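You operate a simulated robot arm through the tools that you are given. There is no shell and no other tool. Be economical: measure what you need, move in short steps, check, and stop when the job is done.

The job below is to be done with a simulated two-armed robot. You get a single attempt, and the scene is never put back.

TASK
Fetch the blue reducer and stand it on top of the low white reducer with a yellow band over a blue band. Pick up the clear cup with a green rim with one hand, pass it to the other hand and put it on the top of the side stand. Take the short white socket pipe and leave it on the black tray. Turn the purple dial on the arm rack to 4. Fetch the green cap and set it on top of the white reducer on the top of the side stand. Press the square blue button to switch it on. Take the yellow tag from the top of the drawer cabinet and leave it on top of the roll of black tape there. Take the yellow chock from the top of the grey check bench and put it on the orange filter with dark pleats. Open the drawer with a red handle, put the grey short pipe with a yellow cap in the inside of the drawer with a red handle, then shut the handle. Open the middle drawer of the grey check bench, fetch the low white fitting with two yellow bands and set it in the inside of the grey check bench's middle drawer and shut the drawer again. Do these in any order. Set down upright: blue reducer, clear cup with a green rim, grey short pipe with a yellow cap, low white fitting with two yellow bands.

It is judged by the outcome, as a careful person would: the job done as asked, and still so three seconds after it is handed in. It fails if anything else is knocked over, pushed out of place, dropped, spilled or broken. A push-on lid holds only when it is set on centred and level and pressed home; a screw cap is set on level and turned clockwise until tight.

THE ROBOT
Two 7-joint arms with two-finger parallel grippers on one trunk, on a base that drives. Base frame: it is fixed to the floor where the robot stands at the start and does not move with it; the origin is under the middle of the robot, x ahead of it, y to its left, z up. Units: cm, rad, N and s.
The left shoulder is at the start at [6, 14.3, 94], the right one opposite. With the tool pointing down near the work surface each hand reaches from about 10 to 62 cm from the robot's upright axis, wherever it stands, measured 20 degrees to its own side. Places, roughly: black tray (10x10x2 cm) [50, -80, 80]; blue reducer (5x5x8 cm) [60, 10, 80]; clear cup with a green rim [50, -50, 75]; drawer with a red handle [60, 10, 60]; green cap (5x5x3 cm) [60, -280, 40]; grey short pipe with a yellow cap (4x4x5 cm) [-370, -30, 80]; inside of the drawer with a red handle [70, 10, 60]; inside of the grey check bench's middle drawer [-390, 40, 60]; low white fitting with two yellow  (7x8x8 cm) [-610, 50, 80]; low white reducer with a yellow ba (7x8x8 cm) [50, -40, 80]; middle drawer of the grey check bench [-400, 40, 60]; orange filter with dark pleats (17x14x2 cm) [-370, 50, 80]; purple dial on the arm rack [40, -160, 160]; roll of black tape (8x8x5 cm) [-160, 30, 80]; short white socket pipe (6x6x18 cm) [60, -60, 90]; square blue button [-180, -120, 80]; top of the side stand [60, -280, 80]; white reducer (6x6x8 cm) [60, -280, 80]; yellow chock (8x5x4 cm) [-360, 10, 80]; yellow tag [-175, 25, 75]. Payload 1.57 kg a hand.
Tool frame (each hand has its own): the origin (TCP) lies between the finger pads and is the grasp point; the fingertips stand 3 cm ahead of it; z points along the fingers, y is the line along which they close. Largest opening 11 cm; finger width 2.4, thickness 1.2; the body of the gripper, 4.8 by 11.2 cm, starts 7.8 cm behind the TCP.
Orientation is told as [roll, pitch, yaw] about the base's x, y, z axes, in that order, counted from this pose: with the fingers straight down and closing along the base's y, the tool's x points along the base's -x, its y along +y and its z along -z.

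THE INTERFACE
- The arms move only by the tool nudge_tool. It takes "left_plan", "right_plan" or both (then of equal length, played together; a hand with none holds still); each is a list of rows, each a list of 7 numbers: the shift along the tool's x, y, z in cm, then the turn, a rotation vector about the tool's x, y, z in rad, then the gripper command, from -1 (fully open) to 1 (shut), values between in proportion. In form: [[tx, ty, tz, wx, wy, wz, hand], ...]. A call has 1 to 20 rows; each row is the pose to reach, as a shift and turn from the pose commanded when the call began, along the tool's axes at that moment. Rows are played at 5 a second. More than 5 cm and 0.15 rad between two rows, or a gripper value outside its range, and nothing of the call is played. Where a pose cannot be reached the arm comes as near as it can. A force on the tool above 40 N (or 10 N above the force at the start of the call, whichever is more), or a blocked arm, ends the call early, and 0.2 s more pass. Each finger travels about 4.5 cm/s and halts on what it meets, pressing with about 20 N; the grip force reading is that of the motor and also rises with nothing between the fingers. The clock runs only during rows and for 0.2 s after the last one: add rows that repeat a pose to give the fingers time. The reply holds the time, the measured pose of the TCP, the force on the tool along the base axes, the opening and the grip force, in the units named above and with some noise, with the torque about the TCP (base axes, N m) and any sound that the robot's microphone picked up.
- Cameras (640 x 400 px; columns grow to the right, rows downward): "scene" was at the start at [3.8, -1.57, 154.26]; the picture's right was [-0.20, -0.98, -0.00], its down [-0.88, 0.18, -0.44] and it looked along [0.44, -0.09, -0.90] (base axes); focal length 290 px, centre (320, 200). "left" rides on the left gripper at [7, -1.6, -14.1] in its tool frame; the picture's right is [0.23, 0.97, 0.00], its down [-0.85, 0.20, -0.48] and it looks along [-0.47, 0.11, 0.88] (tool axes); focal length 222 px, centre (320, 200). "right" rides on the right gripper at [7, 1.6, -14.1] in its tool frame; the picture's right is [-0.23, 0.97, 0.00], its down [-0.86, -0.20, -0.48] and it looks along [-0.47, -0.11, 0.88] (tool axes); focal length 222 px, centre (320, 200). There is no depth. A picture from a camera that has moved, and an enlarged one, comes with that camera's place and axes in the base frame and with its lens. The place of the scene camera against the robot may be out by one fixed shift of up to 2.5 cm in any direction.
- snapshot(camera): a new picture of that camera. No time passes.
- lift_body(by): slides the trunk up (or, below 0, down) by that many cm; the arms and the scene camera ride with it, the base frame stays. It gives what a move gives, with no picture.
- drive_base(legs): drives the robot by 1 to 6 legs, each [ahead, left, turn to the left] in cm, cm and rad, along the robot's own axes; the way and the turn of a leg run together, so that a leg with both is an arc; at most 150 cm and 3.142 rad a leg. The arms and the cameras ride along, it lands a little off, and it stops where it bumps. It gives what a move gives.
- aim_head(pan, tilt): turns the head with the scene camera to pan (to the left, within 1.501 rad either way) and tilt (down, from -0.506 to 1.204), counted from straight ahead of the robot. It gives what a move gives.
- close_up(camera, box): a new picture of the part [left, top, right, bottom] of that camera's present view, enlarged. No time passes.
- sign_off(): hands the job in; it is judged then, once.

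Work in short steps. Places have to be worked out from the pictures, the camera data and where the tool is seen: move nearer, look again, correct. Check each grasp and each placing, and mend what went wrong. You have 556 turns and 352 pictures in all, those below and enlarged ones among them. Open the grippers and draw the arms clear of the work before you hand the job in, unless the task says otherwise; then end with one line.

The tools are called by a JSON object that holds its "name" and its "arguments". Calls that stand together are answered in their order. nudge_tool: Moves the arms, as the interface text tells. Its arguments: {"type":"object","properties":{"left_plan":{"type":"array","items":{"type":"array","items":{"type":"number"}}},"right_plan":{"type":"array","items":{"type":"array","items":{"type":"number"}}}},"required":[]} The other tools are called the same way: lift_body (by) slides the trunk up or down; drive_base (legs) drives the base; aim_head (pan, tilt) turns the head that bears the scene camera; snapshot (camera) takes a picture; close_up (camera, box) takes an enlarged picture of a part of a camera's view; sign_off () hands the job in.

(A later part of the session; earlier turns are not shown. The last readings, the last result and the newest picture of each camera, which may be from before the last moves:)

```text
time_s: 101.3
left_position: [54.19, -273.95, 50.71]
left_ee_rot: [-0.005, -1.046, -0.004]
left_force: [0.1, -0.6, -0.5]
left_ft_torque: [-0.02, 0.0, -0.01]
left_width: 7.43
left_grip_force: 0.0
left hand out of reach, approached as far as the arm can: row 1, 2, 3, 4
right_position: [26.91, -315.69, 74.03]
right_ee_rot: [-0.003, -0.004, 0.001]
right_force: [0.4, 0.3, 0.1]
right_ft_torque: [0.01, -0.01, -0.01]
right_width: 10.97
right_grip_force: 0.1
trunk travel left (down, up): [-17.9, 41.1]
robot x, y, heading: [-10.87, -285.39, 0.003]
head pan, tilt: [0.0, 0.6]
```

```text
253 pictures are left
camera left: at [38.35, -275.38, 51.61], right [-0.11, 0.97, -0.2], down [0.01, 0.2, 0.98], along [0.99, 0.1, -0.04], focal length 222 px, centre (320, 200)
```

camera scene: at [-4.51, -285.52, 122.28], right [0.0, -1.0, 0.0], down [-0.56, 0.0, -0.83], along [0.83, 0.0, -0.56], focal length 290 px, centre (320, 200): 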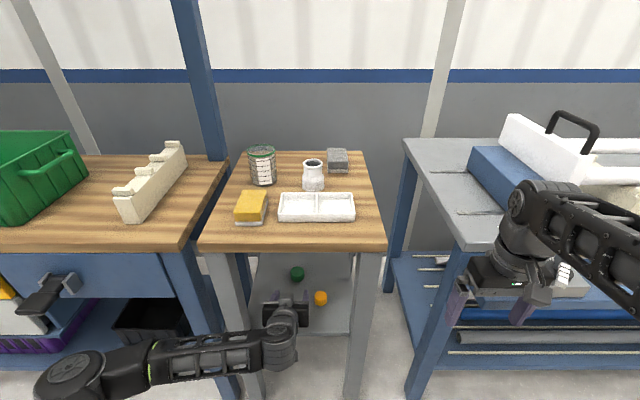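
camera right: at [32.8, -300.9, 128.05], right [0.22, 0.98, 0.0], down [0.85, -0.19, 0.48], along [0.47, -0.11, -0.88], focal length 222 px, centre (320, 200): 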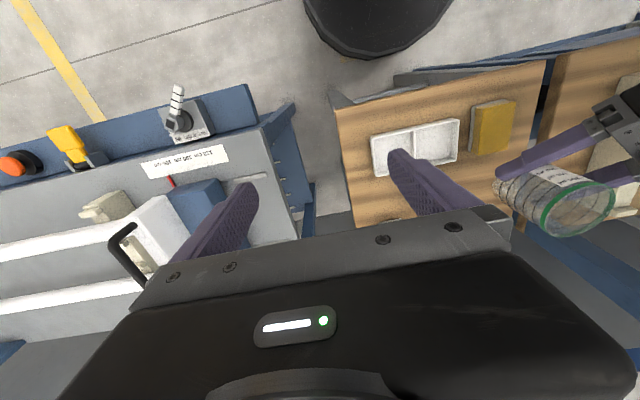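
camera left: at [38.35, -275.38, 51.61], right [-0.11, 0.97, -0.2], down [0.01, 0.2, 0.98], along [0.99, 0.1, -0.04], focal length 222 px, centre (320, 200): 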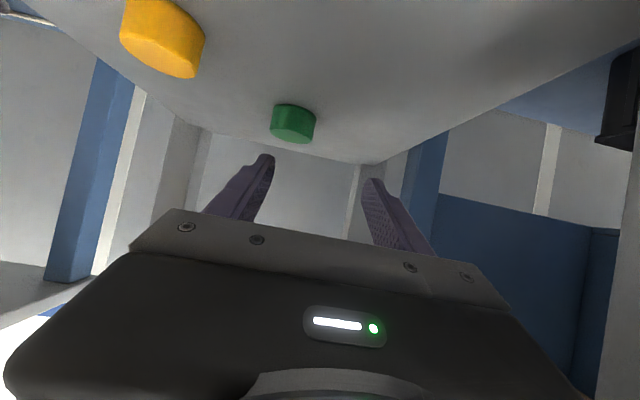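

The arm's limit pulled the hand 3.5 cm left. I'll shift the base 7 cm right so the left arm is more comfortable, then recheck.

{"name": "drive_base", "arguments": {"legs": [[0, -7, 0]]}}

{"name": "nudge_tool", "arguments": {"left_plan": [[0, 1.5, 0.5, 0, 0, 0, -0.35], [0, 3.3, 1, 0, 0, 0, -0.35], [0, 3.3, 1, 0, 0, 0, -0.35]]}}

{"name": "snapshot", "arguments": {"camera": "left"}}

{"name": "snapshot", "arguments": {"camera": "scene"}}

```text
time_s: 102.5
left_position: [53.88, -280.52, 50.82]
left_ee_rot: [-0.007, -1.048, 0.002]
left_force: [0.3, -0.8, 0.0]
left_ft_torque: [0.02, -0.02, -0.01]
left_width: 7.41
left_grip_force: 0.0
right_position: [26.24, -321.91, 74.05]
right_ee_rot: [0.005, 0.012, 0.002]
right_force: [-18.0, 11.7, 9.6]
right_ft_torque: [-1.53, -1.33, -0.97]
right_width: 9.88
right_grip_force: 0.1
trunk travel left (down, up): [-17.9, 41.1]
robot x, y, heading: [-10.94, -292.04, 0.005]
head pan, tilt: [0.0, 0.6]
stopped in leg 1: the force on the tool passed its limit at 45 N (the readings are from after the stop); the commanded pose is now the measured one
```

```text
time_s: 103.3
left_position: [54.76, -277.31, 50.23]
left_ee_rot: [-0.008, -1.051, 0.002]
left_force: [-0.4, 0.7, -0.5]
left_ft_torque: [0.0, 0.01, -0.01]
left_width: 7.43
left_grip_force: 0.1
right_position: [26.25, -321.95, 73.92]
right_ee_rot: [0.005, 0.01, 0.002]
right_force: [-24.8, 15.3, 8.3]
right_ft_torque: [-1.55, -1.84, -1.4]
right_width: 9.66
right_grip_force: 0.1
trunk travel left (down, up): [-17.9, 41.1]
robot x, y, heading: [-11.21, -292.76, 0.003]
head pan, tilt: [0.0, 0.6]
```

```text
252 pictures are left
camera left: at [38.91, -278.92, 51.23], right [-0.11, 0.97, -0.2], down [0.01, 0.2, 0.98], along [0.99, 0.1, -0.03], focal length 222 px, centre (320, 200)
```

left: 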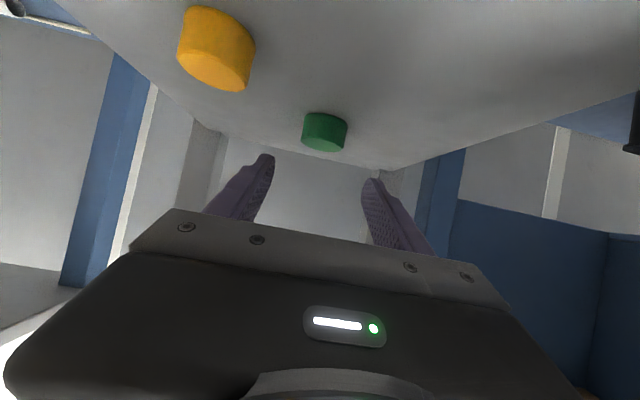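

```text
251 pictures are left
camera scene: at [-4.86, -292.28, 122.29], right [0.0, -1.0, 0.0], down [-0.56, 0.0, -0.83], along [0.83, 0.0, -0.56], focal length 290 px, centre (320, 200)
```

scene: 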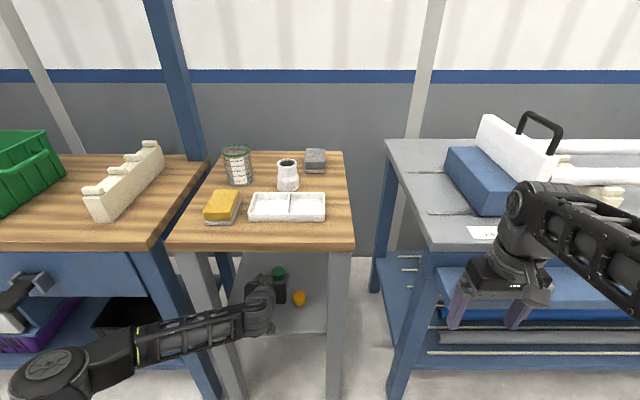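

The right hand touched something on the neighbouring bench's front. I'll look with the right camera before easing it away.

{"name": "snapshot", "arguments": {"camera": "right"}}

{"name": "close_up", "arguments": {"camera": "scene", "box": [400, 180, 640, 370]}}

```text
250 pictures are left
camera right: at [19.36, -320.44, 88.13], right [0.23, 0.97, 0.0], down [0.86, -0.2, 0.47], along [0.46, -0.1, -0.88], focal length 222 px, centre (320, 200)
```

right: 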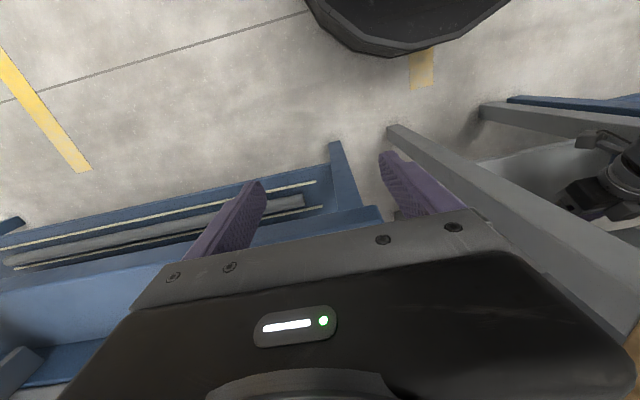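

```text
2.11 times, centred on (520, 275) of scene
camera zoom: at [-4.86, -292.28, 122.29], right [0.0, -1.0, 0.0], down [-0.56, 0.0, -0.83], along [0.83, 0.0, -0.56], focal length 610 px, centre (-101, 42)
```

zoom: 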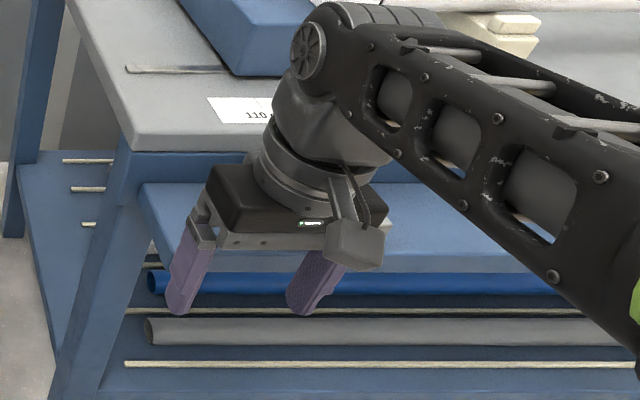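

The right finger is pressing on the bench's blue front ledge. I'll pull the right hand straight back toward the robot.

{"name": "nudge_tool", "arguments": {"right_plan": [[1, 0.3, 0, 0, 0, 0, -0.7], [3, 0.5, 0, 0, 0, 0, -0.7], [7, 0.5, 0, 0, 0, 0, -0.7], [10, 0.5, 0, 0, 0, 0, -0.7], [10, 0.5, 0, 0, 0, 0, -0.7]]}}

{"name": "close_up", "arguments": {"camera": "scene", "box": [400, 130, 640, 370]}}

{"name": "snapshot", "arguments": {"camera": "right"}}

```text
time_s: 104.5
left_position: [54.77, -277.48, 50.23]
left_ee_rot: [-0.007, -1.048, 0.001]
left_force: [0.4, -0.7, -0.1]
left_ft_torque: [0.02, -0.01, -0.01]
left_width: 7.44
left_grip_force: 0.1
right_position: [16.41, -321.75, 73.86]
right_ee_rot: [0.006, 0.01, 0.002]
right_force: [0.4, -0.4, 0.1]
right_ft_torque: [-0.01, -0.01, -0.02]
right_width: 9.35
right_grip_force: 0.1
trunk travel left (down, up): [-17.9, 41.1]
robot x, y, heading: [-11.31, -292.11, 0.003]
head pan, tilt: [0.0, 0.6]
```

```text
1.67 times, centred on (520, 250) of scene
camera zoom: at [-4.61, -292.46, 122.28], right [0.0, -1.0, 0.0], down [-0.56, 0.0, -0.83], along [0.83, 0.0, -0.56], focal length 483 px, centre (-13, 117)
```

zoom: 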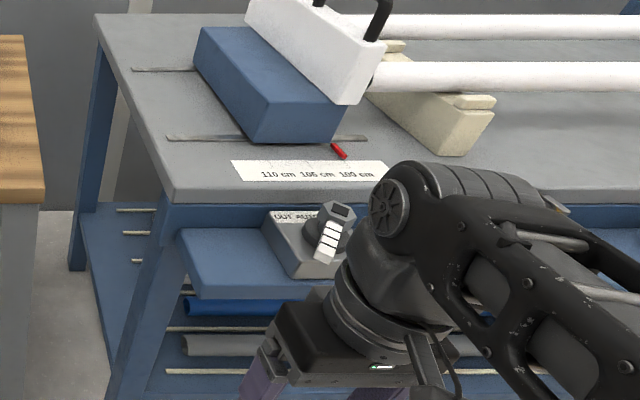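

```text
247 pictures are left
camera right: at [9.54, -320.23, 88.09], right [0.23, 0.97, 0.0], down [0.86, -0.2, 0.47], along [0.46, -0.1, -0.88], focal length 222 px, centre (320, 200)
```

right: 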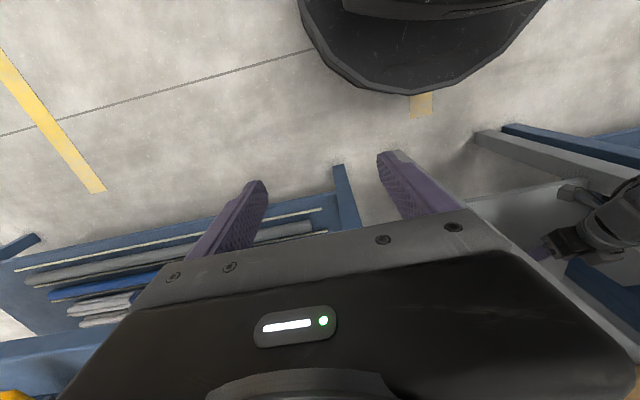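

Clear again, and the switch box looks undisturbed. The cap is centred at about (62.3, -277.6, 43.3), so I'll advance with the fingers straddling it.

{"name": "nudge_tool", "arguments": {"left_plan": [[0.8, -0.2, 1.5, 0, 0, 0, -0.35], [1.2, -0.2, 4, 0, 0, 0, -0.35], [1.5, -0.2, 6.5, 0, 0, 0, -0.35], [1.5, -0.2, 6.5, 0, 0, 0, -0.35]]}}

{"name": "snapshot", "arguments": {"camera": "left"}}

```text
time_s: 105.5
left_position: [58.81, -276.28, 46.12]
left_ee_rot: [-0.006, -1.046, 0.001]
left_force: [0.0, 0.2, -0.2]
left_ft_torque: [-0.02, -0.01, -0.02]
left_width: 7.46
left_grip_force: 0.2
left hand out of reach, approached as far as the arm can: row 3, 4
right_position: [16.53, -321.69, 73.93]
right_ee_rot: [0.005, 0.009, 0.002]
right_force: [-0.1, 0.4, 0.1]
right_ft_torque: [0.03, -0.03, 0.01]
right_width: 9.34
right_grip_force: 0.0
trunk travel left (down, up): [-17.9, 41.1]
robot x, y, heading: [-11.14, -292.0, 0.003]
head pan, tilt: [0.0, 0.6]
```

```text
246 pictures are left
camera left: at [42.95, -277.89, 47.04], right [-0.11, 0.97, -0.2], down [0.01, 0.2, 0.98], along [0.99, 0.1, -0.04], focal length 222 px, centre (320, 200)
```

left: 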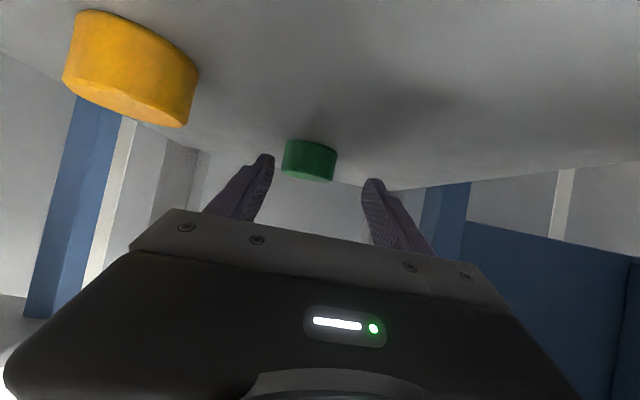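

The arm hit a wrist limit again. I'll yaw the hand slightly to the right (elbow-out posture), which worked when placing the cup.

{"name": "nudge_tool", "arguments": {"left_plan": [[0, 0, -0.5, 0.108, 0, 0.0625, -0.35], [0, 0, -0.5, 0.2165, 0, 0.125, -0.35], [0, -1, -0.5, 0.2165, 0, 0.125, -0.35], [0, -1, -0.5, 0.2165, 0, 0.125, -0.35]]}}

{"name": "snapshot", "arguments": {"camera": "left"}}

{"name": "snapshot", "arguments": {"camera": "scene"}}

```text
time_s: 106.5
left_position: [58.32, -277.33, 46.36]
left_ee_rot: [-0.005, -1.046, -0.251]
left_force: [-0.3, 0.3, 0.3]
left_ft_torque: [0.01, -0.04, 0.03]
left_width: 7.43
left_grip_force: 0.1
right_position: [16.56, -321.65, 73.85]
right_ee_rot: [0.008, 0.01, 0.004]
right_force: [0.6, 0.7, -0.5]
right_ft_torque: [0.01, 0.0, -0.01]
right_width: 9.35
right_grip_force: 0.0
trunk travel left (down, up): [-17.9, 41.1]
robot x, y, heading: [-11.32, -292.3, 0.006]
head pan, tilt: [0.0, 0.6]
```

```text
245 pictures are left
camera left: at [42.56, -275.0, 47.39], right [0.14, 0.97, -0.2], down [0.06, 0.19, 0.98], along [0.99, -0.15, -0.04], focal length 222 px, centre (320, 200)
```

left: 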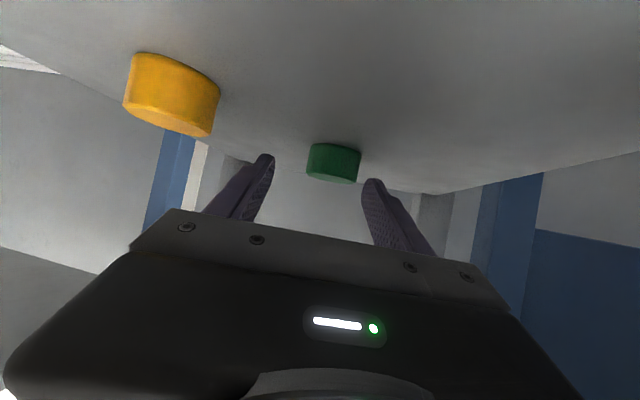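

```text
244 pictures are left
camera scene: at [-4.59, -292.46, 122.28], right [0.0, -1.0, 0.0], down [-0.56, 0.0, -0.83], along [0.83, 0.0, -0.56], focal length 290 px, centre (320, 200)
```

scene: 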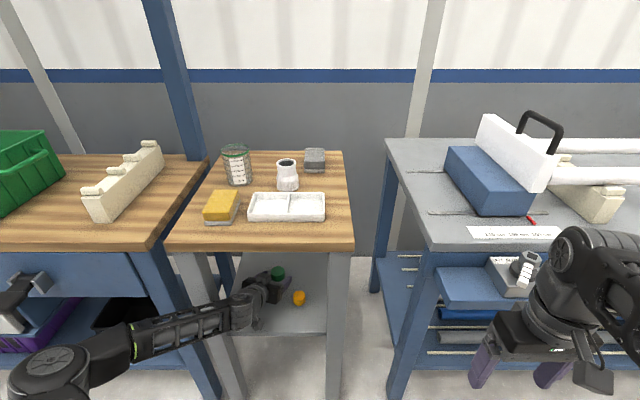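

Reached. The cap spans about z 42–45 just ahead, so I'll move the last 3.6 cm, then close.

{"name": "nudge_tool", "arguments": {"left_plan": [[-0.3, 0.9, 0, 0, 0, 0, -0.35], [-0.3, 0.9, 1.8, 0, 0, 0, -0.35], [-0.3, 0.9, 3.6, 0, 0, 0, -0.35], [-0.3, 0.9, 3.6, 0, 0, 0, -0.35]]}}

{"name": "snapshot", "arguments": {"camera": "left"}}

```text
time_s: 107.5
left_position: [61.65, -277.28, 44.76]
left_ee_rot: [-0.004, -1.047, -0.252]
left_force: [0.0, 0.1, -0.3]
left_ft_torque: [0.0, 0.0, -0.01]
left_width: 7.43
left_grip_force: 0.0
right_position: [16.6, -321.83, 73.9]
right_ee_rot: [0.007, 0.011, 0.001]
right_force: [-0.6, 0.6, -0.4]
right_ft_torque: [-0.02, 0.01, 0.02]
right_width: 9.34
right_grip_force: 0.1
trunk travel left (down, up): [-17.9, 41.1]
robot x, y, heading: [-11.23, -292.35, -0.002]
head pan, tilt: [0.0, 0.6]
```

```text
243 pictures are left
camera left: at [45.95, -274.96, 45.77], right [0.14, 0.97, -0.2], down [0.06, 0.19, 0.98], along [0.99, -0.15, -0.04], focal length 222 px, centre (320, 200)
```

left: 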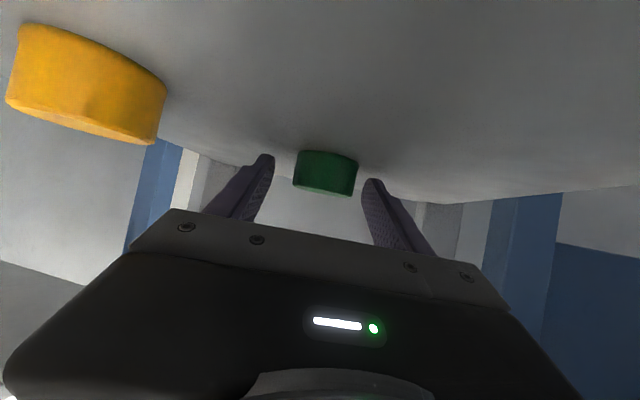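

The cap sits between the pads. Closing now.

{"name": "nudge_tool", "arguments": {"left_plan": [[0, 0, 0.4, 0, 0, 0, 0.1], [0, 0, 0.4, 0, 0, 0, 0.6], [0, 0, 0.4, 0, 0, 0, 1], [0, 0, 0.4, 0, 0, 0, 1], [0, 0, 0.4, 0, 0, 0, 1]]}}

{"name": "snapshot", "arguments": {"camera": "left"}}

```text
time_s: 108.7
left_position: [61.63, -277.36, 44.61]
left_ee_rot: [-0.006, -1.049, -0.251]
left_force: [-0.7, -0.7, 1.5]
left_ft_torque: [0.05, -0.02, 0.01]
left_width: 5.04
left_grip_force: 20.1
right_position: [16.5, -321.77, 73.96]
right_ee_rot: [0.006, 0.01, 0.002]
right_force: [-0.1, 0.2, 0.5]
right_ft_torque: [0.01, -0.01, -0.01]
right_width: 9.33
right_grip_force: 0.1
trunk travel left (down, up): [-17.9, 41.1]
robot x, y, heading: [-11.11, -292.23, 0.002]
head pan, tilt: [0.0, 0.6]
```

```text
242 pictures are left
camera left: at [46.03, -274.91, 45.66], right [0.14, 0.97, -0.2], down [0.06, 0.19, 0.98], along [0.99, -0.15, -0.03], focal length 222 px, centre (320, 200)
```

left: 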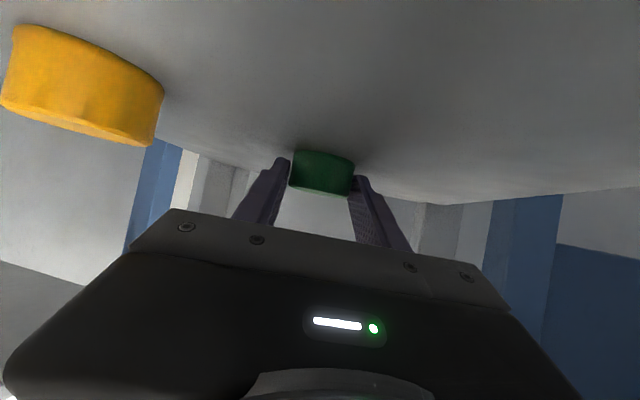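

The cap is gripped at 5.0 cm. I'll lift it 3 cm, drive straight back out from under the top, then raise the trunk.

{"name": "nudge_tool", "arguments": {"left_plan": [[-1.3, 0, -0.75, 0, 0, 0, 1], [-2.6, 0, -1.5, 0, 0, 0, 1], [-2.6, 0, -1.5, 0, 0, 0, 1]]}}

{"name": "drive_base", "arguments": {"legs": [[-45, 0, 0]]}}

{"name": "lift_body", "arguments": {"by": 40}}

{"name": "snapshot", "arguments": {"camera": "left"}}

{"name": "snapshot", "arguments": {"camera": "scene"}}

```text
time_s: 109.5
left_position: [61.9, -277.61, 47.63]
left_ee_rot: [-0.006, -1.048, -0.253]
left_force: [0.7, -0.1, -0.2]
left_ft_torque: [0.02, -0.03, 0.0]
left_width: 5.01
left_grip_force: 19.6
right_position: [16.35, -321.72, 73.95]
right_ee_rot: [0.008, 0.011, 0.001]
right_force: [0.0, 0.6, 0.9]
right_ft_torque: [0.01, 0.0, 0.03]
right_width: 9.34
right_grip_force: 0.0
trunk travel left (down, up): [-17.9, 41.1]
robot x, y, heading: [-11.37, -292.33, 0.001]
head pan, tilt: [0.0, 0.6]
```

```text
time_s: 112.2
left_position: [16.99, -277.55, 47.62]
left_ee_rot: [-0.004, -1.047, -0.251]
left_force: [-0.4, -0.4, -1.1]
left_ft_torque: [0.0, 0.0, 0.02]
left_width: 5.05
left_grip_force: 19.8
right_position: [-28.56, -321.86, 73.92]
right_ee_rot: [0.007, 0.013, 0.0]
right_force: [-0.3, 0.0, -0.1]
right_ft_torque: [-0.03, 0.01, -0.03]
right_width: 9.36
right_grip_force: 0.1
trunk travel left (down, up): [-17.9, 41.1]
robot x, y, heading: [-55.97, -291.93, -0.0]
head pan, tilt: [0.0, 0.6]
```

```text
time_s: 116.0
left_position: [17.3, -277.59, 87.57]
left_ee_rot: [-0.004, -1.047, -0.252]
left_force: [0.5, 0.1, 0.6]
left_ft_torque: [-0.01, 0.05, 0.01]
left_width: 5.03
left_grip_force: 20.3
right_position: [-28.54, -321.76, 113.98]
right_ee_rot: [0.008, 0.009, 0.001]
right_force: [-0.6, 0.1, 0.5]
right_ft_torque: [0.0, 0.0, -0.03]
right_width: 9.35
right_grip_force: 0.1
trunk travel left (down, up): [-57.9, 1.1]
robot x, y, heading: [-56.4, -292.14, 0.004]
head pan, tilt: [0.0, 0.6]
```

```text
241 pictures are left
camera left: at [1.39, -275.23, 88.55], right [0.14, 0.97, -0.2], down [0.06, 0.19, 0.98], along [0.99, -0.15, -0.04], focal length 222 px, centre (320, 200)
```

left: 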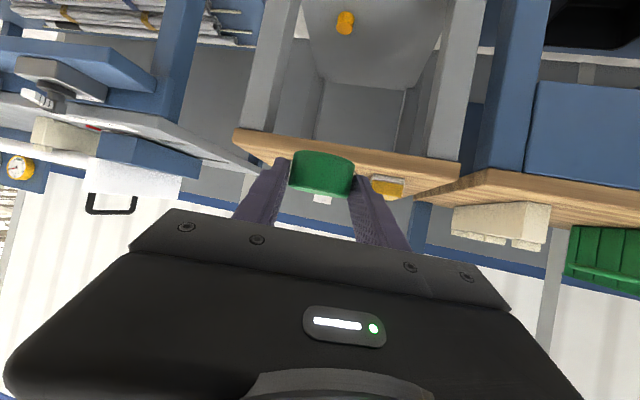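

```text
240 pictures are left
camera scene: at [-49.52, -292.49, 162.28], right [0.0, -1.0, 0.0], down [-0.57, 0.0, -0.82], along [0.82, 0.0, -0.57], focal length 290 px, centre (320, 200)
```

scene: 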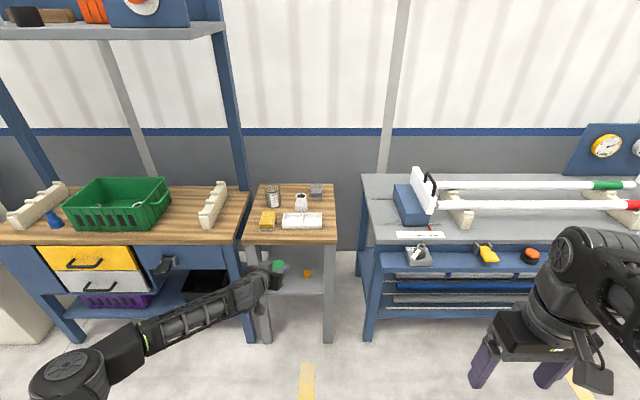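

The cap is held level. I'll raise the hand 9 cm and drive so it ends up over the white reducer, near (61, -284).

{"name": "nudge_tool", "arguments": {"left_plan": [[-2.6, 0, -1.5, 0, 0, 0, 1], [-5.2, 0, -3, 0, 0, 0, 1], [-7.8, 0, -4.5, 0, 0, 0, 1], [-7.8, 0, -4.5, 0, 0, 0, 1]]}}

{"name": "drive_base", "arguments": {"legs": [[41, -6, 0]]}}

{"name": "aim_head", "arguments": {"pan": 0.2, "tilt": 0.8}}

{"name": "snapshot", "arguments": {"camera": "left"}}

{"name": "snapshot", "arguments": {"camera": "scene"}}

```text
time_s: 117.0
left_position: [17.07, -277.63, 96.48]
left_ee_rot: [-0.005, -1.047, -0.25]
left_force: [-0.1, 0.1, 0.0]
left_ft_torque: [-0.03, 0.0, -0.02]
left_width: 5.02
left_grip_force: 20.2
right_position: [-28.45, -321.85, 113.86]
right_ee_rot: [0.007, 0.011, -0.001]
right_force: [-0.2, 0.8, 0.3]
right_ft_torque: [-0.03, 0.01, -0.02]
right_width: 9.34
right_grip_force: 0.0
trunk travel left (down, up): [-57.9, 1.1]
robot x, y, heading: [-55.71, -292.75, -0.003]
head pan, tilt: [0.0, 0.6]
```

```text
time_s: 119.6
left_position: [57.99, -284.38, 96.42]
left_ee_rot: [-0.006, -1.047, -0.26]
left_force: [0.0, 0.1, 0.3]
left_ft_torque: [0.0, 0.02, 0.01]
left_width: 5.01
left_grip_force: 20.2
right_position: [11.98, -328.35, 113.81]
right_ee_rot: [0.007, 0.011, -0.009]
right_force: [0.0, 0.1, -0.2]
right_ft_torque: [-0.02, 0.03, 0.0]
right_width: 9.34
right_grip_force: 0.0
trunk travel left (down, up): [-57.9, 1.1]
robot x, y, heading: [-15.22, -298.57, -0.009]
head pan, tilt: [0.0, 0.6]
```

```text
time_s: 120.3
left_position: [57.98, -284.38, 96.62]
left_ee_rot: [-0.005, -1.047, -0.259]
left_force: [-0.1, -0.3, 0.1]
left_ft_torque: [0.0, -0.04, -0.03]
left_width: 5.0
left_grip_force: 20.0
right_position: [11.94, -328.25, 113.93]
right_ee_rot: [0.008, 0.011, -0.009]
right_force: [-0.6, 0.0, 0.5]
right_ft_torque: [0.0, -0.01, 0.03]
right_width: 9.35
right_grip_force: 0.0
trunk travel left (down, up): [-57.9, 1.1]
robot x, y, heading: [-15.6, -298.06, -0.011]
head pan, tilt: [0.201, 0.799]
```

```text
239 pictures are left
camera left: at [42.31, -281.91, 97.44], right [0.15, 0.97, -0.2], down [0.06, 0.19, 0.98], along [0.99, -0.16, -0.04], focal length 222 px, centre (320, 200)
```

left: 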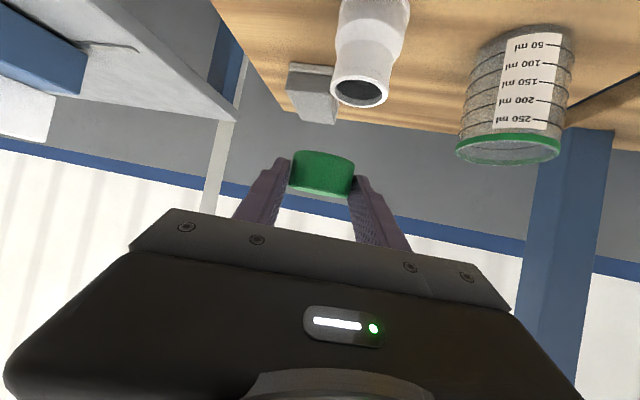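

```text
238 pictures are left
camera scene: at [-9.74, -297.12, 160.6], right [0.19, -0.98, 0.0], down [-0.7, -0.14, -0.7], along [0.68, 0.13, -0.72], focal length 290 px, centre (320, 200)
```

scene: 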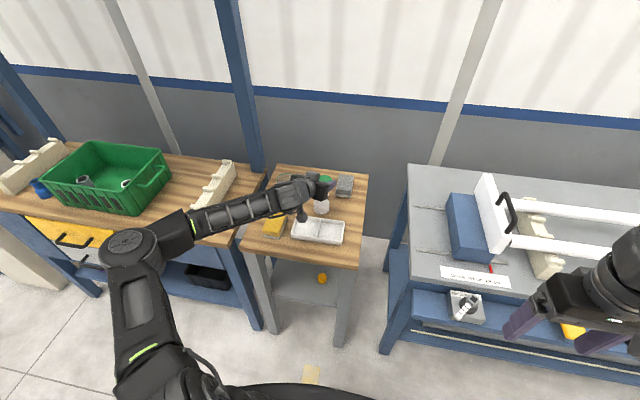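

The white reducer's rim triangulates to (61.0, -283.4, 86.8), and the cap's centre is at about (59.05, -284.75). I'll shift over it and lower to just above.

{"name": "nudge_tool", "arguments": {"left_plan": [[-0.76, 1.8, 1.3, 0, 0, 0, 1], [1, 1.8, 2.3, 0, 0, 0, 1], [2.7, 1.8, 3.33, 0, 0, 0, 1], [2.7, 1.8, 3.33, 0, 0, 0, 1]]}}

{"name": "snapshot", "arguments": {"camera": "left"}}

{"name": "close_up", "arguments": {"camera": "scene", "box": [250, 140, 390, 250]}}

```text
time_s: 121.3
left_position: [59.98, -283.14, 92.45]
left_ee_rot: [-0.005, -1.051, -0.26]
left_force: [-0.5, 0.6, -0.3]
left_ft_torque: [0.03, -0.02, -0.04]
left_width: 5.02
left_grip_force: 19.5
right_position: [11.91, -328.31, 113.98]
right_ee_rot: [0.007, 0.01, -0.008]
right_force: [0.4, -0.4, 0.0]
right_ft_torque: [-0.01, 0.02, 0.0]
right_width: 9.35
right_grip_force: 0.1
trunk travel left (down, up): [-57.9, 1.1]
robot x, y, heading: [-15.08, -298.48, -0.005]
head pan, tilt: [0.201, 0.799]
```

```text
237 pictures are left
camera left: at [44.37, -280.54, 93.44], right [0.15, 0.97, -0.2], down [0.06, 0.19, 0.98], along [0.99, -0.16, -0.03], focal length 222 px, centre (320, 200)
```

left: 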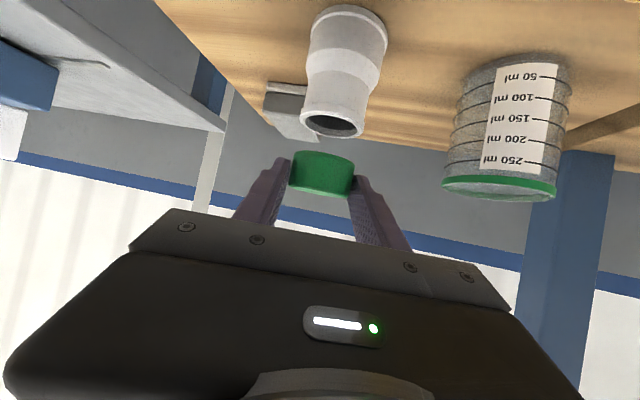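

```text
3.64 times, centred on (320, 195) of scene
camera zoom: at [-9.76, -297.13, 160.6], right [0.19, -0.98, 0.0], down [-0.7, -0.14, -0.7], along [0.68, 0.13, -0.72], focal length 1054 px, centre (320, 218)
```

zoom: 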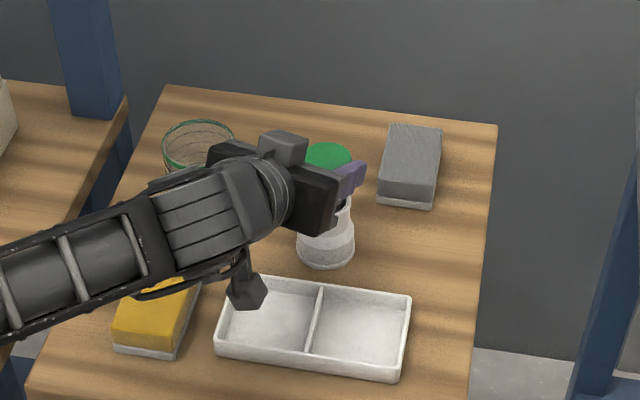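

The cap lines up over the rim within about 2 mm. I'll lower 2 cm, then make contact in small steps.

{"name": "nudge_tool", "arguments": {"left_plan": [[0.87, 0, 0.5, 0, 0, 0, 1], [1.73, 0, 1, 0, 0, 0, 1], [1.73, 0, 1, 0, 0, 0, 1]]}}

{"name": "close_up", "arguments": {"camera": "left", "box": [220, 20, 420, 220]}}

```text
time_s: 122.1
left_position: [60.05, -282.99, 90.53]
left_ee_rot: [-0.004, -1.049, -0.26]
left_force: [0.4, 0.9, -0.9]
left_ft_torque: [0.0, 0.03, 0.02]
left_width: 4.97
left_grip_force: 20.1
right_position: [11.96, -328.12, 113.98]
right_ee_rot: [0.007, 0.009, -0.009]
right_force: [-0.3, -0.6, -0.4]
right_ft_torque: [0.01, 0.03, 0.01]
right_width: 9.35
right_grip_force: 0.1
trunk travel left (down, up): [-57.9, 1.1]
robot x, y, heading: [-15.2, -298.63, -0.014]
head pan, tilt: [0.201, 0.799]
```

```text
2.00 times, centred on (320, 120) of left
camera zoom: at [44.37, -280.47, 91.46], right [0.15, 0.97, -0.2], down [0.06, 0.19, 0.98], along [0.99, -0.16, -0.03], focal length 444 px, centre (320, 360)
```

zoom: 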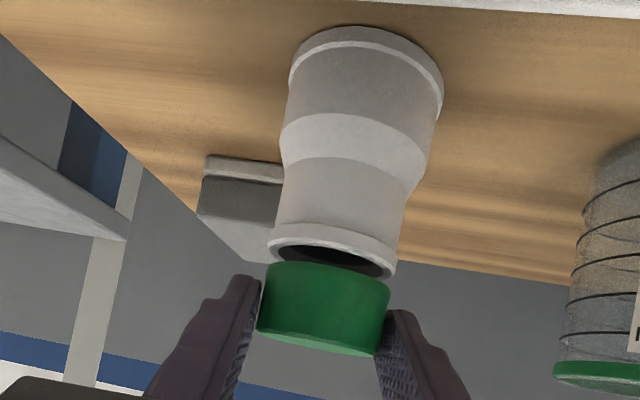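

Still aligned, with the cap just above the rim. I'll lower slowly until the force rises.

{"name": "nudge_tool", "arguments": {"left_plan": [[0.26, 0, 0.15, 0, 0, 0, 1], [0.52, 0, 0.3, 0, 0, 0, 1], [0.69, 0, 0.4, 0, 0, 0, 1], [0.69, 0, 0.4, 0, 0, 0, 1]]}}

{"name": "close_up", "arguments": {"camera": "left", "box": [220, 20, 420, 220]}}

```text
time_s: 123.1
left_position: [59.85, -283.07, 89.93]
left_ee_rot: [-0.003, -1.05, -0.262]
left_force: [0.6, 2.4, 9.9]
left_ft_torque: [0.19, -0.07, 0.01]
left_width: 5.02
left_grip_force: 19.5
right_position: [11.93, -328.16, 113.94]
right_ee_rot: [0.008, 0.009, -0.009]
right_force: [-0.3, -0.1, -0.3]
right_ft_torque: [-0.01, 0.0, 0.01]
right_width: 9.33
right_grip_force: 0.0
trunk travel left (down, up): [-57.9, 1.1]
robot x, y, heading: [-15.24, -298.29, -0.007]
head pan, tilt: [0.201, 0.799]
```

```text
2.00 times, centred on (320, 120) of left
camera zoom: at [44.26, -280.51, 90.79], right [0.15, 0.97, -0.2], down [0.06, 0.19, 0.98], along [0.99, -0.16, -0.03], focal length 444 px, centre (320, 360)
```

zoom: 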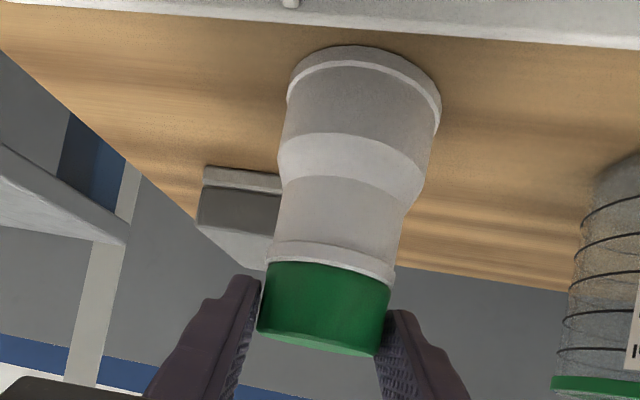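

Contact is at 10 N. I'll press down a bit more to seat it and see whether it moves.

{"name": "nudge_tool", "arguments": {"left_plan": [[0.26, 0, 0.15, 0, 0, 0, 1], [0.43, 0, 0.25, 0, 0, 0, 1], [0.43, 0, 0.25, 0, 0, 0, 1]]}}

{"name": "close_up", "arguments": {"camera": "left", "box": [220, 20, 420, 220]}}

```text
time_s: 123.9
left_position: [59.89, -283.03, 89.43]
left_ee_rot: [-0.004, -1.053, -0.263]
left_force: [1.2, 3.3, 18.6]
left_ft_torque: [0.03, -0.38, 0.05]
left_width: 4.98
left_grip_force: 20.0
right_position: [11.8, -328.2, 113.87]
right_ee_rot: [0.007, 0.008, -0.008]
right_force: [0.2, 0.2, 0.1]
right_ft_torque: [0.0, 0.0, 0.02]
right_width: 9.34
right_grip_force: 0.1
trunk travel left (down, up): [-57.9, 1.1]
robot x, y, heading: [-15.53, -298.07, -0.009]
head pan, tilt: [0.201, 0.799]
```

```text
2.00 times, centred on (320, 120) of left
camera zoom: at [44.16, -280.58, 90.28], right [0.15, 0.97, -0.2], down [0.06, 0.19, 0.98], along [0.99, -0.16, -0.03], focal length 444 px, centre (320, 360)
```

zoom: 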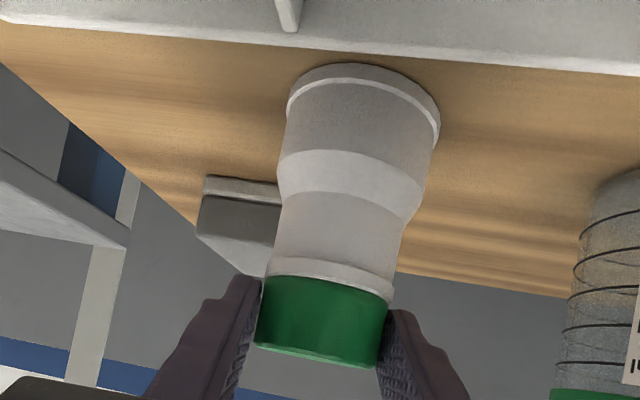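

The cap is resting flat on the rim and only slips in the grip under more force, so it's seated on top. I'll open gently and withdraw.

{"name": "nudge_tool", "arguments": {"left_plan": [[-0.17, 0, -0.1, 0, 0, 0, 1], [-0.17, 0, -0.1, 0, 0, 0, 0], [-0.17, 0, -0.1, 0, 0, 0, -0.3], [-0.17, 0, -0.1, 0, 0, 0, -0.3], [-0.17, 0, -3, 0, 0, 0, -0.3], [-0.17, 0, -7, 0, 0, 0, -0.3], [-0.17, 0, -11, 0, 0, 0, -0.3], [-0.17, 0, -11, 0, 0, 0, -0.3]]}}

{"name": "snapshot", "arguments": {"camera": "left"}}

{"name": "close_up", "arguments": {"camera": "scene", "box": [250, 140, 390, 250]}}

```text
time_s: 125.7
left_position: [50.74, -280.39, 94.88]
left_ee_rot: [-0.006, -1.047, -0.259]
left_force: [0.4, 0.9, 0.6]
left_ft_torque: [-0.04, 0.0, -0.02]
left_width: 7.16
left_grip_force: 0.1
right_position: [11.94, -328.21, 113.88]
right_ee_rot: [0.008, 0.011, -0.008]
right_force: [-0.2, -0.4, -0.4]
right_ft_torque: [-0.02, 0.02, 0.0]
right_width: 9.36
right_grip_force: 0.0
trunk travel left (down, up): [-57.9, 1.1]
robot x, y, heading: [-15.29, -298.61, -0.005]
head pan, tilt: [0.201, 0.799]
```

```text
232 pictures are left
camera left: at [35.18, -277.92, 95.92], right [0.14, 0.97, -0.2], down [0.07, 0.19, 0.98], along [0.99, -0.15, -0.04], focal length 222 px, centre (320, 200)
```

left: 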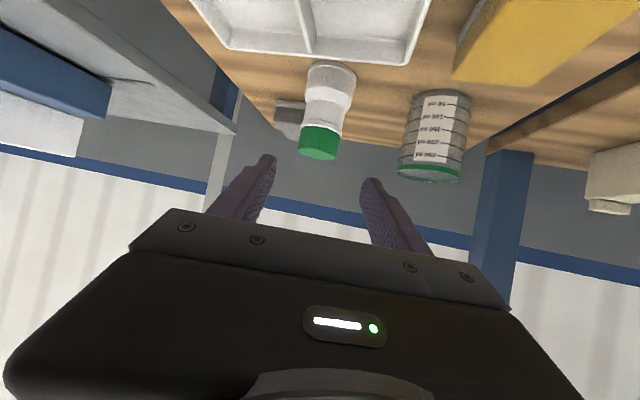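

```text
3.64 times, centred on (320, 195) of scene
camera zoom: at [-9.68, -297.11, 160.59], right [0.19, -0.98, 0.0], down [-0.7, -0.14, -0.7], along [0.68, 0.13, -0.72], focal length 1054 px, centre (320, 218)
```

zoom: 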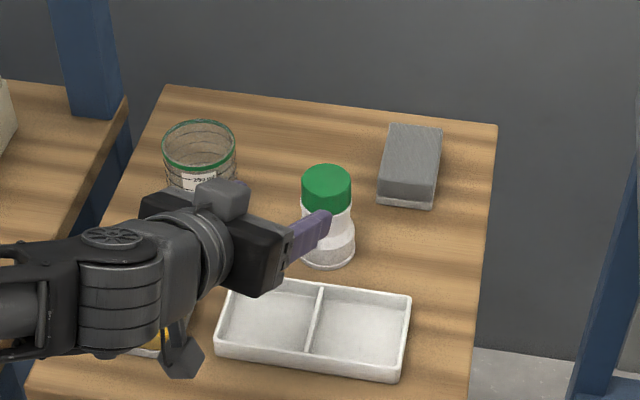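

Cap task is done: it sits level on the reducer. Next the dial: I'll back off and drive to about y -176 so the left hand lines up with it.

{"name": "drive_base", "arguments": {"legs": [[-48, 0, 0.008], [0, 122, 0]]}}

{"name": "aim_head", "arguments": {"pan": 0.2, "tilt": 0.1}}

{"name": "snapshot", "arguments": {"camera": "scene"}}

```text
time_s: 134.3
left_position: [2.51, -158.03, 94.9]
left_ee_rot: [-0.004, -1.049, -0.252]
left_force: [-0.5, 0.3, -0.2]
left_ft_torque: [-0.01, -0.03, 0.03]
left_width: 7.14
left_grip_force: 0.0
right_position: [-36.16, -206.22, 114.03]
right_ee_rot: [0.008, 0.01, -0.001]
right_force: [0.2, -0.5, 0.2]
right_ft_torque: [0.03, 0.06, 0.01]
right_width: 9.33
right_grip_force: 0.1
trunk travel left (down, up): [-57.9, 1.1]
robot x, y, heading: [-63.94, -176.6, 0.002]
head pan, tilt: [0.201, 0.799]
```

```text
time_s: 135.4
left_position: [2.41, -158.18, 95.01]
left_ee_rot: [-0.004, -1.048, -0.253]
left_force: [-0.6, -0.3, 0.6]
left_ft_torque: [-0.02, 0.04, 0.03]
left_width: 7.17
left_grip_force: 0.0
right_position: [-36.02, -206.12, 113.96]
right_ee_rot: [0.008, 0.011, -0.003]
right_force: [-0.1, -0.5, -0.7]
right_ft_torque: [-0.03, 0.03, -0.03]
right_width: 9.36
right_grip_force: 0.1
trunk travel left (down, up): [-57.9, 1.1]
robot x, y, heading: [-63.36, -176.71, -0.004]
head pan, tilt: [0.201, 0.099]
```

```text
230 pictures are left
camera scene: at [-56.88, -174.99, 166.89], right [0.2, -0.98, 0.0], down [-0.1, -0.02, -0.99], along [0.98, 0.2, -0.1], focal length 290 px, centre (320, 200)
```

scene: 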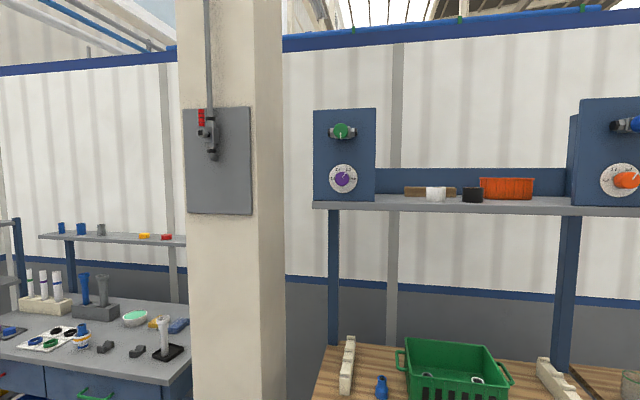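

The dial triangulates to about (46, -163, 164). I'll straighten the left hand to point level ahead, first undoing the yaw, then pitching up.

{"name": "nudge_tool", "arguments": {"left_plan": [[0, 0, 0, -0.109, 0, -0.063, 0], [0, 0, 0, -0.218, 0, -0.126, 0], [0, 0, 0, -0.218, 0, -0.126, 0]]}}

{"name": "nudge_tool", "arguments": {"left_plan": [[-2, 0, -1, 0, -0.131, 0, 0], [-4, 0, -2, 0, -0.262, 0, 0], [-6, 0, -3, 0, -0.393, 0, 0], [-8, 0, -4, 0, -0.524, 0, 0], [-8, 0, -4, 0, -0.524, 0, 0]]}}

```text
time_s: 136.2
left_position: [2.49, -158.12, 94.97]
left_ee_rot: [-0.005, -1.046, 0.001]
left_force: [-0.4, -0.1, -0.3]
left_ft_torque: [0.03, -0.02, -0.02]
left_width: 5.48
left_grip_force: 0.0
right_position: [-36.11, -206.06, 113.96]
right_ee_rot: [0.007, 0.011, -0.002]
right_force: [0.0, -0.4, -0.5]
right_ft_torque: [0.0, -0.04, 0.01]
right_width: 9.34
right_grip_force: 0.0
trunk travel left (down, up): [-57.9, 1.1]
robot x, y, heading: [-63.56, -176.67, -0.004]
head pan, tilt: [0.201, 0.099]
```

```text
time_s: 137.4
left_position: [2.84, -158.28, 103.81]
left_ee_rot: [-2.091, -1.567, 2.086]
left_force: [0.0, -0.7, 0.4]
left_ft_torque: [0.01, 0.0, -0.01]
left_width: 5.5
left_grip_force: 0.0
right_position: [-36.03, -206.19, 113.93]
right_ee_rot: [0.006, 0.01, -0.002]
right_force: [0.8, -0.9, -0.3]
right_ft_torque: [-0.01, 0.01, 0.01]
right_width: 9.33
right_grip_force: 0.0
trunk travel left (down, up): [-57.9, 1.1]
robot x, y, heading: [-63.73, -176.51, -0.003]
head pan, tilt: [0.201, 0.099]
```

The hand points level ahead. I'll raise it toward z 164 while drawing it back, and see how far the arm reaches.

{"name": "nudge_tool", "arguments": {"left_plan": [[-4, 0, -2, 0, 0, 0, 0], [-8, 0, -4, 0, 0, 0, 0], [-12, 0, -6, 0, 0, 0, 0], [-16, 0, -8, 0, 0, 0, 0], [-20, 0, -10, 0, 0, 0, 0], [-24, 0, -12, 0, 0, 0, 0], [-28, 0, -13, 0, 0, 0, 0], [-32, 0, -14, 0, 0, 0, 0], [-36, 0, -15, 0, 0, 0, 0], [-40, 0, -16, 0, 0, 0, 0], [-44, 0, -17, 0, 0, 0, 0], [-48, 0, -18, 0, 0, 0, 0], [-52, 0, -19, 0, 0, 0, 0], [-56, 0, -20, 0, 0, 0, 0], [-60, 0, -20, 0, 0, 0, 0], [-60, 0, -20, 0, 0, 0, 0]]}}

{"name": "snapshot", "arguments": {"camera": "left"}}

{"name": "snapshot", "arguments": {"camera": "scene"}}

```text
time_s: 140.8
left_position: [-17.15, -157.81, 163.75]
left_ee_rot: [-1.72, -1.565, 1.714]
left_force: [0.4, 0.2, -0.1]
left_ft_torque: [-0.02, 0.03, 0.0]
left_width: 5.48
left_grip_force: 0.1
right_position: [-36.25, -206.3, 113.89]
right_ee_rot: [0.007, 0.01, -0.002]
right_force: [-1.2, 0.6, 0.6]
right_ft_torque: [-0.01, -0.03, 0.0]
right_width: 9.34
right_grip_force: 0.1
trunk travel left (down, up): [-57.9, 1.1]
robot x, y, heading: [-63.71, -176.66, -0.002]
head pan, tilt: [0.201, 0.099]
```

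```text
229 pictures are left
camera left: at [-31.31, -159.41, 156.75], right [0.01, 0.97, -0.23], down [-0.48, 0.2, 0.85], along [0.88, 0.1, 0.47], focal length 222 px, centre (320, 200)
```

left: 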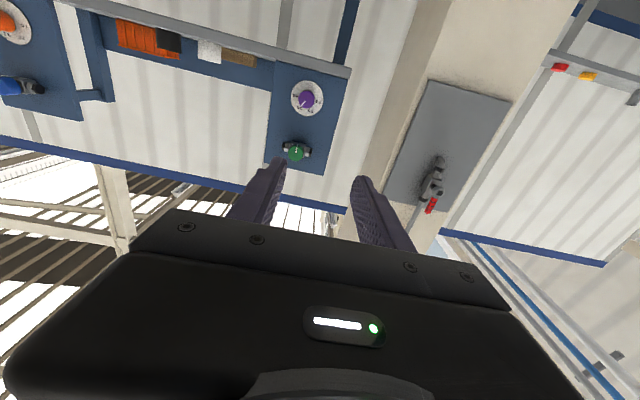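

```text
228 pictures are left
camera scene: at [-56.93, -174.95, 166.9], right [0.2, -0.98, 0.0], down [-0.1, -0.02, -1.0], along [0.98, 0.2, -0.1], focal length 290 px, centre (320, 200)
```

scene: 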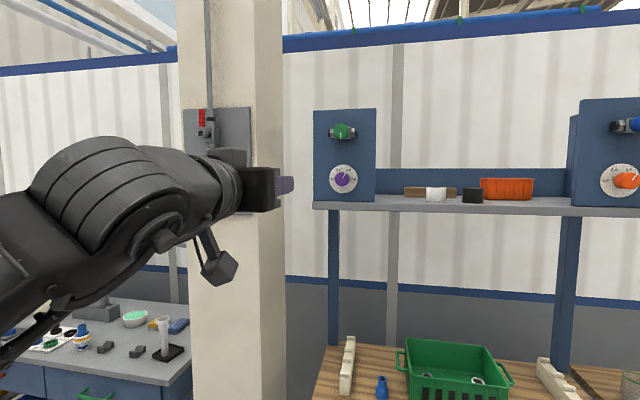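

The arm reaches z 163.8 pointing forward. I'll pre-roll the hand by -0.52 rad so the 60-degree turn runs from -30 to +30, then drive closer.

{"name": "nudge_tool", "arguments": {"left_plan": [[0, 0, 0, 0, 0, -0.13, -0.3], [0, 0, 0, 0, 0, -0.26, -0.3], [0, 0, 0, 0, 0, -0.39, -0.3], [0, 0, 0, 0, 0, -0.52, -0.3], [0, 0, 0, 0, 0, -0.52, -0.3]]}}

{"name": "drive_base", "arguments": {"legs": [[46, -5, 0]]}}

{"name": "snapshot", "arguments": {"camera": "left"}}

{"name": "snapshot", "arguments": {"camera": "scene"}}

```text
time_s: 142.0
left_position: [-17.06, -157.7, 163.92]
left_ee_rot: [-1.574, -1.047, 1.567]
left_force: [-0.7, 0.9, 0.2]
left_ft_torque: [-0.03, 0.01, -0.03]
left_width: 7.14
left_grip_force: 0.2
right_position: [-36.06, -206.12, 113.89]
right_ee_rot: [0.007, 0.011, -0.002]
right_force: [0.6, 0.5, -0.4]
right_ft_torque: [0.01, -0.01, 0.01]
right_width: 9.36
right_grip_force: 0.0
trunk travel left (down, up): [-57.9, 1.1]
robot x, y, heading: [-63.6, -176.35, -0.001]
head pan, tilt: [0.201, 0.099]
```

```text
time_s: 144.8
left_position: [30.19, -162.94, 163.88]
left_ee_rot: [-1.572, -1.048, 1.564]
left_force: [0.5, 1.1, 0.6]
left_ft_torque: [0.0, -0.03, 0.0]
left_width: 7.16
left_grip_force: 0.0
right_position: [10.86, -211.36, 114.0]
right_ee_rot: [0.006, 0.01, -0.004]
right_force: [1.0, 0.5, 0.5]
right_ft_torque: [0.01, 0.05, 0.0]
right_width: 9.34
right_grip_force: 0.0
trunk travel left (down, up): [-57.9, 1.1]
robot x, y, heading: [-16.26, -181.81, 0.0]
head pan, tilt: [0.201, 0.099]
```

```text
227 pictures are left
camera left: at [15.93, -167.81, 158.55], right [0.01, 0.73, -0.68], down [-0.47, 0.6, 0.64], along [0.88, 0.32, 0.35], focal length 222 px, centre (320, 200)
```

left: 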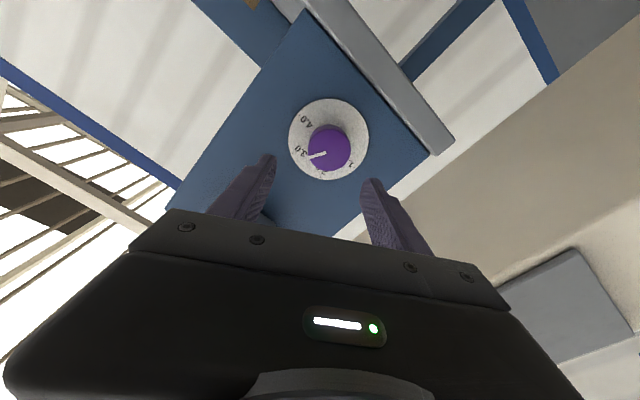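

```text
226 pictures are left
camera scene: at [-9.73, -180.1, 166.89], right [0.2, -0.98, 0.0], down [-0.1, -0.02, -0.99], along [0.98, 0.2, -0.1], focal length 290 px, centre (320, 200)
```

scene: 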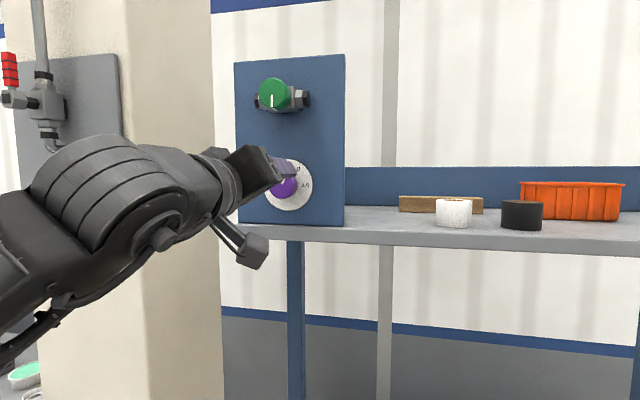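

The knob's face is at about (40.5, -162.7, 162.7) and the plate near x 44.5. I'll align and approach partway.

{"name": "nudge_tool", "arguments": {"left_plan": [[0.85, 0.83, 1.5, 0, 0, -0.52, -0.3], [0.85, 0.83, 3.5, 0, 0, -0.52, -0.3], [0.85, 0.83, 5.5, 0, 0, -0.52, -0.3], [0.85, 0.83, 5.5, 0, 0, -0.52, -0.3]]}}

{"name": "snapshot", "arguments": {"camera": "left"}}

{"name": "snapshot", "arguments": {"camera": "scene"}}

```text
refused: row 1 steps farther than a row can; nothing moved
```

```text
225 pictures are left
camera left: at [15.93, -167.81, 158.55], right [0.01, 0.73, -0.68], down [-0.47, 0.6, 0.64], along [0.88, 0.32, 0.35], focal length 222 px, centre (320, 200)
```

left: 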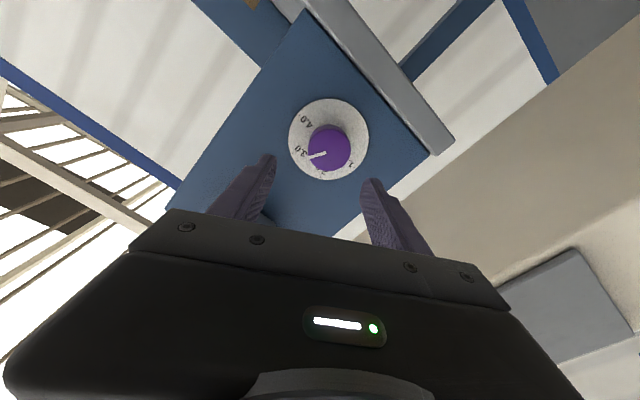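

```text
224 pictures are left
camera scene: at [-9.73, -180.1, 166.89], right [0.2, -0.98, 0.0], down [-0.1, -0.02, -0.99], along [0.98, 0.2, -0.1], focal length 290 px, centre (320, 200)
```

scene: 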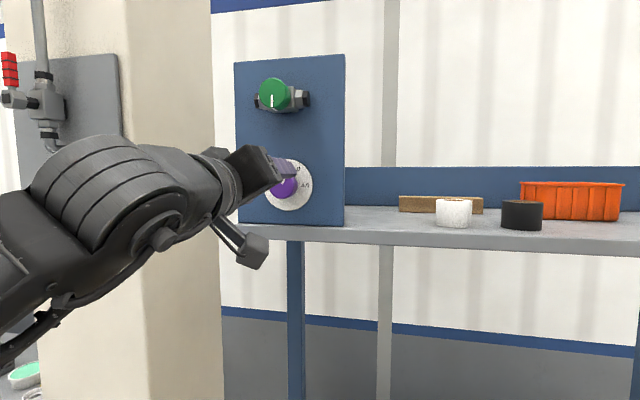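

I mistakenly repeated the roll in that call. The turn column must be zero this time.

{"name": "nudge_tool", "arguments": {"left_plan": [[0.85, 0.83, 1.5, 0, 0, 0, -0.3], [0.85, 0.83, 3.5, 0, 0, 0, -0.3], [0.85, 0.83, 5.5, 0, 0, 0, -0.3], [0.85, 0.83, 5.5, 0, 0, 0, -0.3]]}}

{"name": "snapshot", "arguments": {"camera": "left"}}

```text
time_s: 145.8
left_position: [35.48, -162.69, 162.66]
left_ee_rot: [-1.573, -1.05, 1.567]
left_force: [-1.0, -0.8, 0.4]
left_ft_torque: [-0.04, 0.0, 0.02]
left_width: 7.18
left_grip_force: 0.2
right_position: [10.87, -211.33, 114.02]
right_ee_rot: [0.007, 0.011, -0.004]
right_force: [-1.4, -0.4, -0.4]
right_ft_torque: [-0.01, -0.01, 0.0]
right_width: 9.32
right_grip_force: 0.0
trunk travel left (down, up): [-57.9, 1.1]
robot x, y, heading: [-16.82, -181.4, -0.004]
head pan, tilt: [0.201, 0.099]
```

```text
223 pictures are left
camera left: at [21.25, -167.47, 157.35], right [0.01, 0.73, -0.68], down [-0.47, 0.6, 0.64], along [0.88, 0.32, 0.35], focal length 222 px, centre (320, 200)
```

left: 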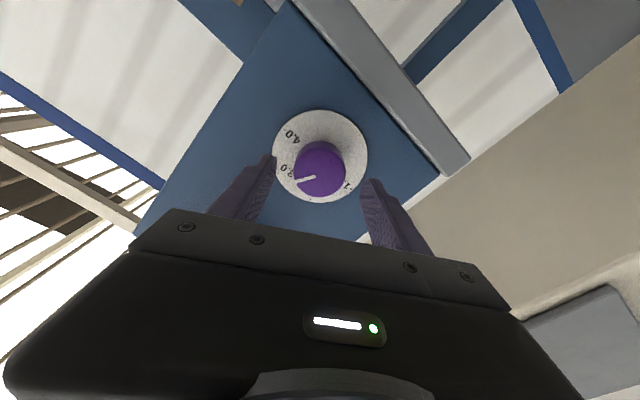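

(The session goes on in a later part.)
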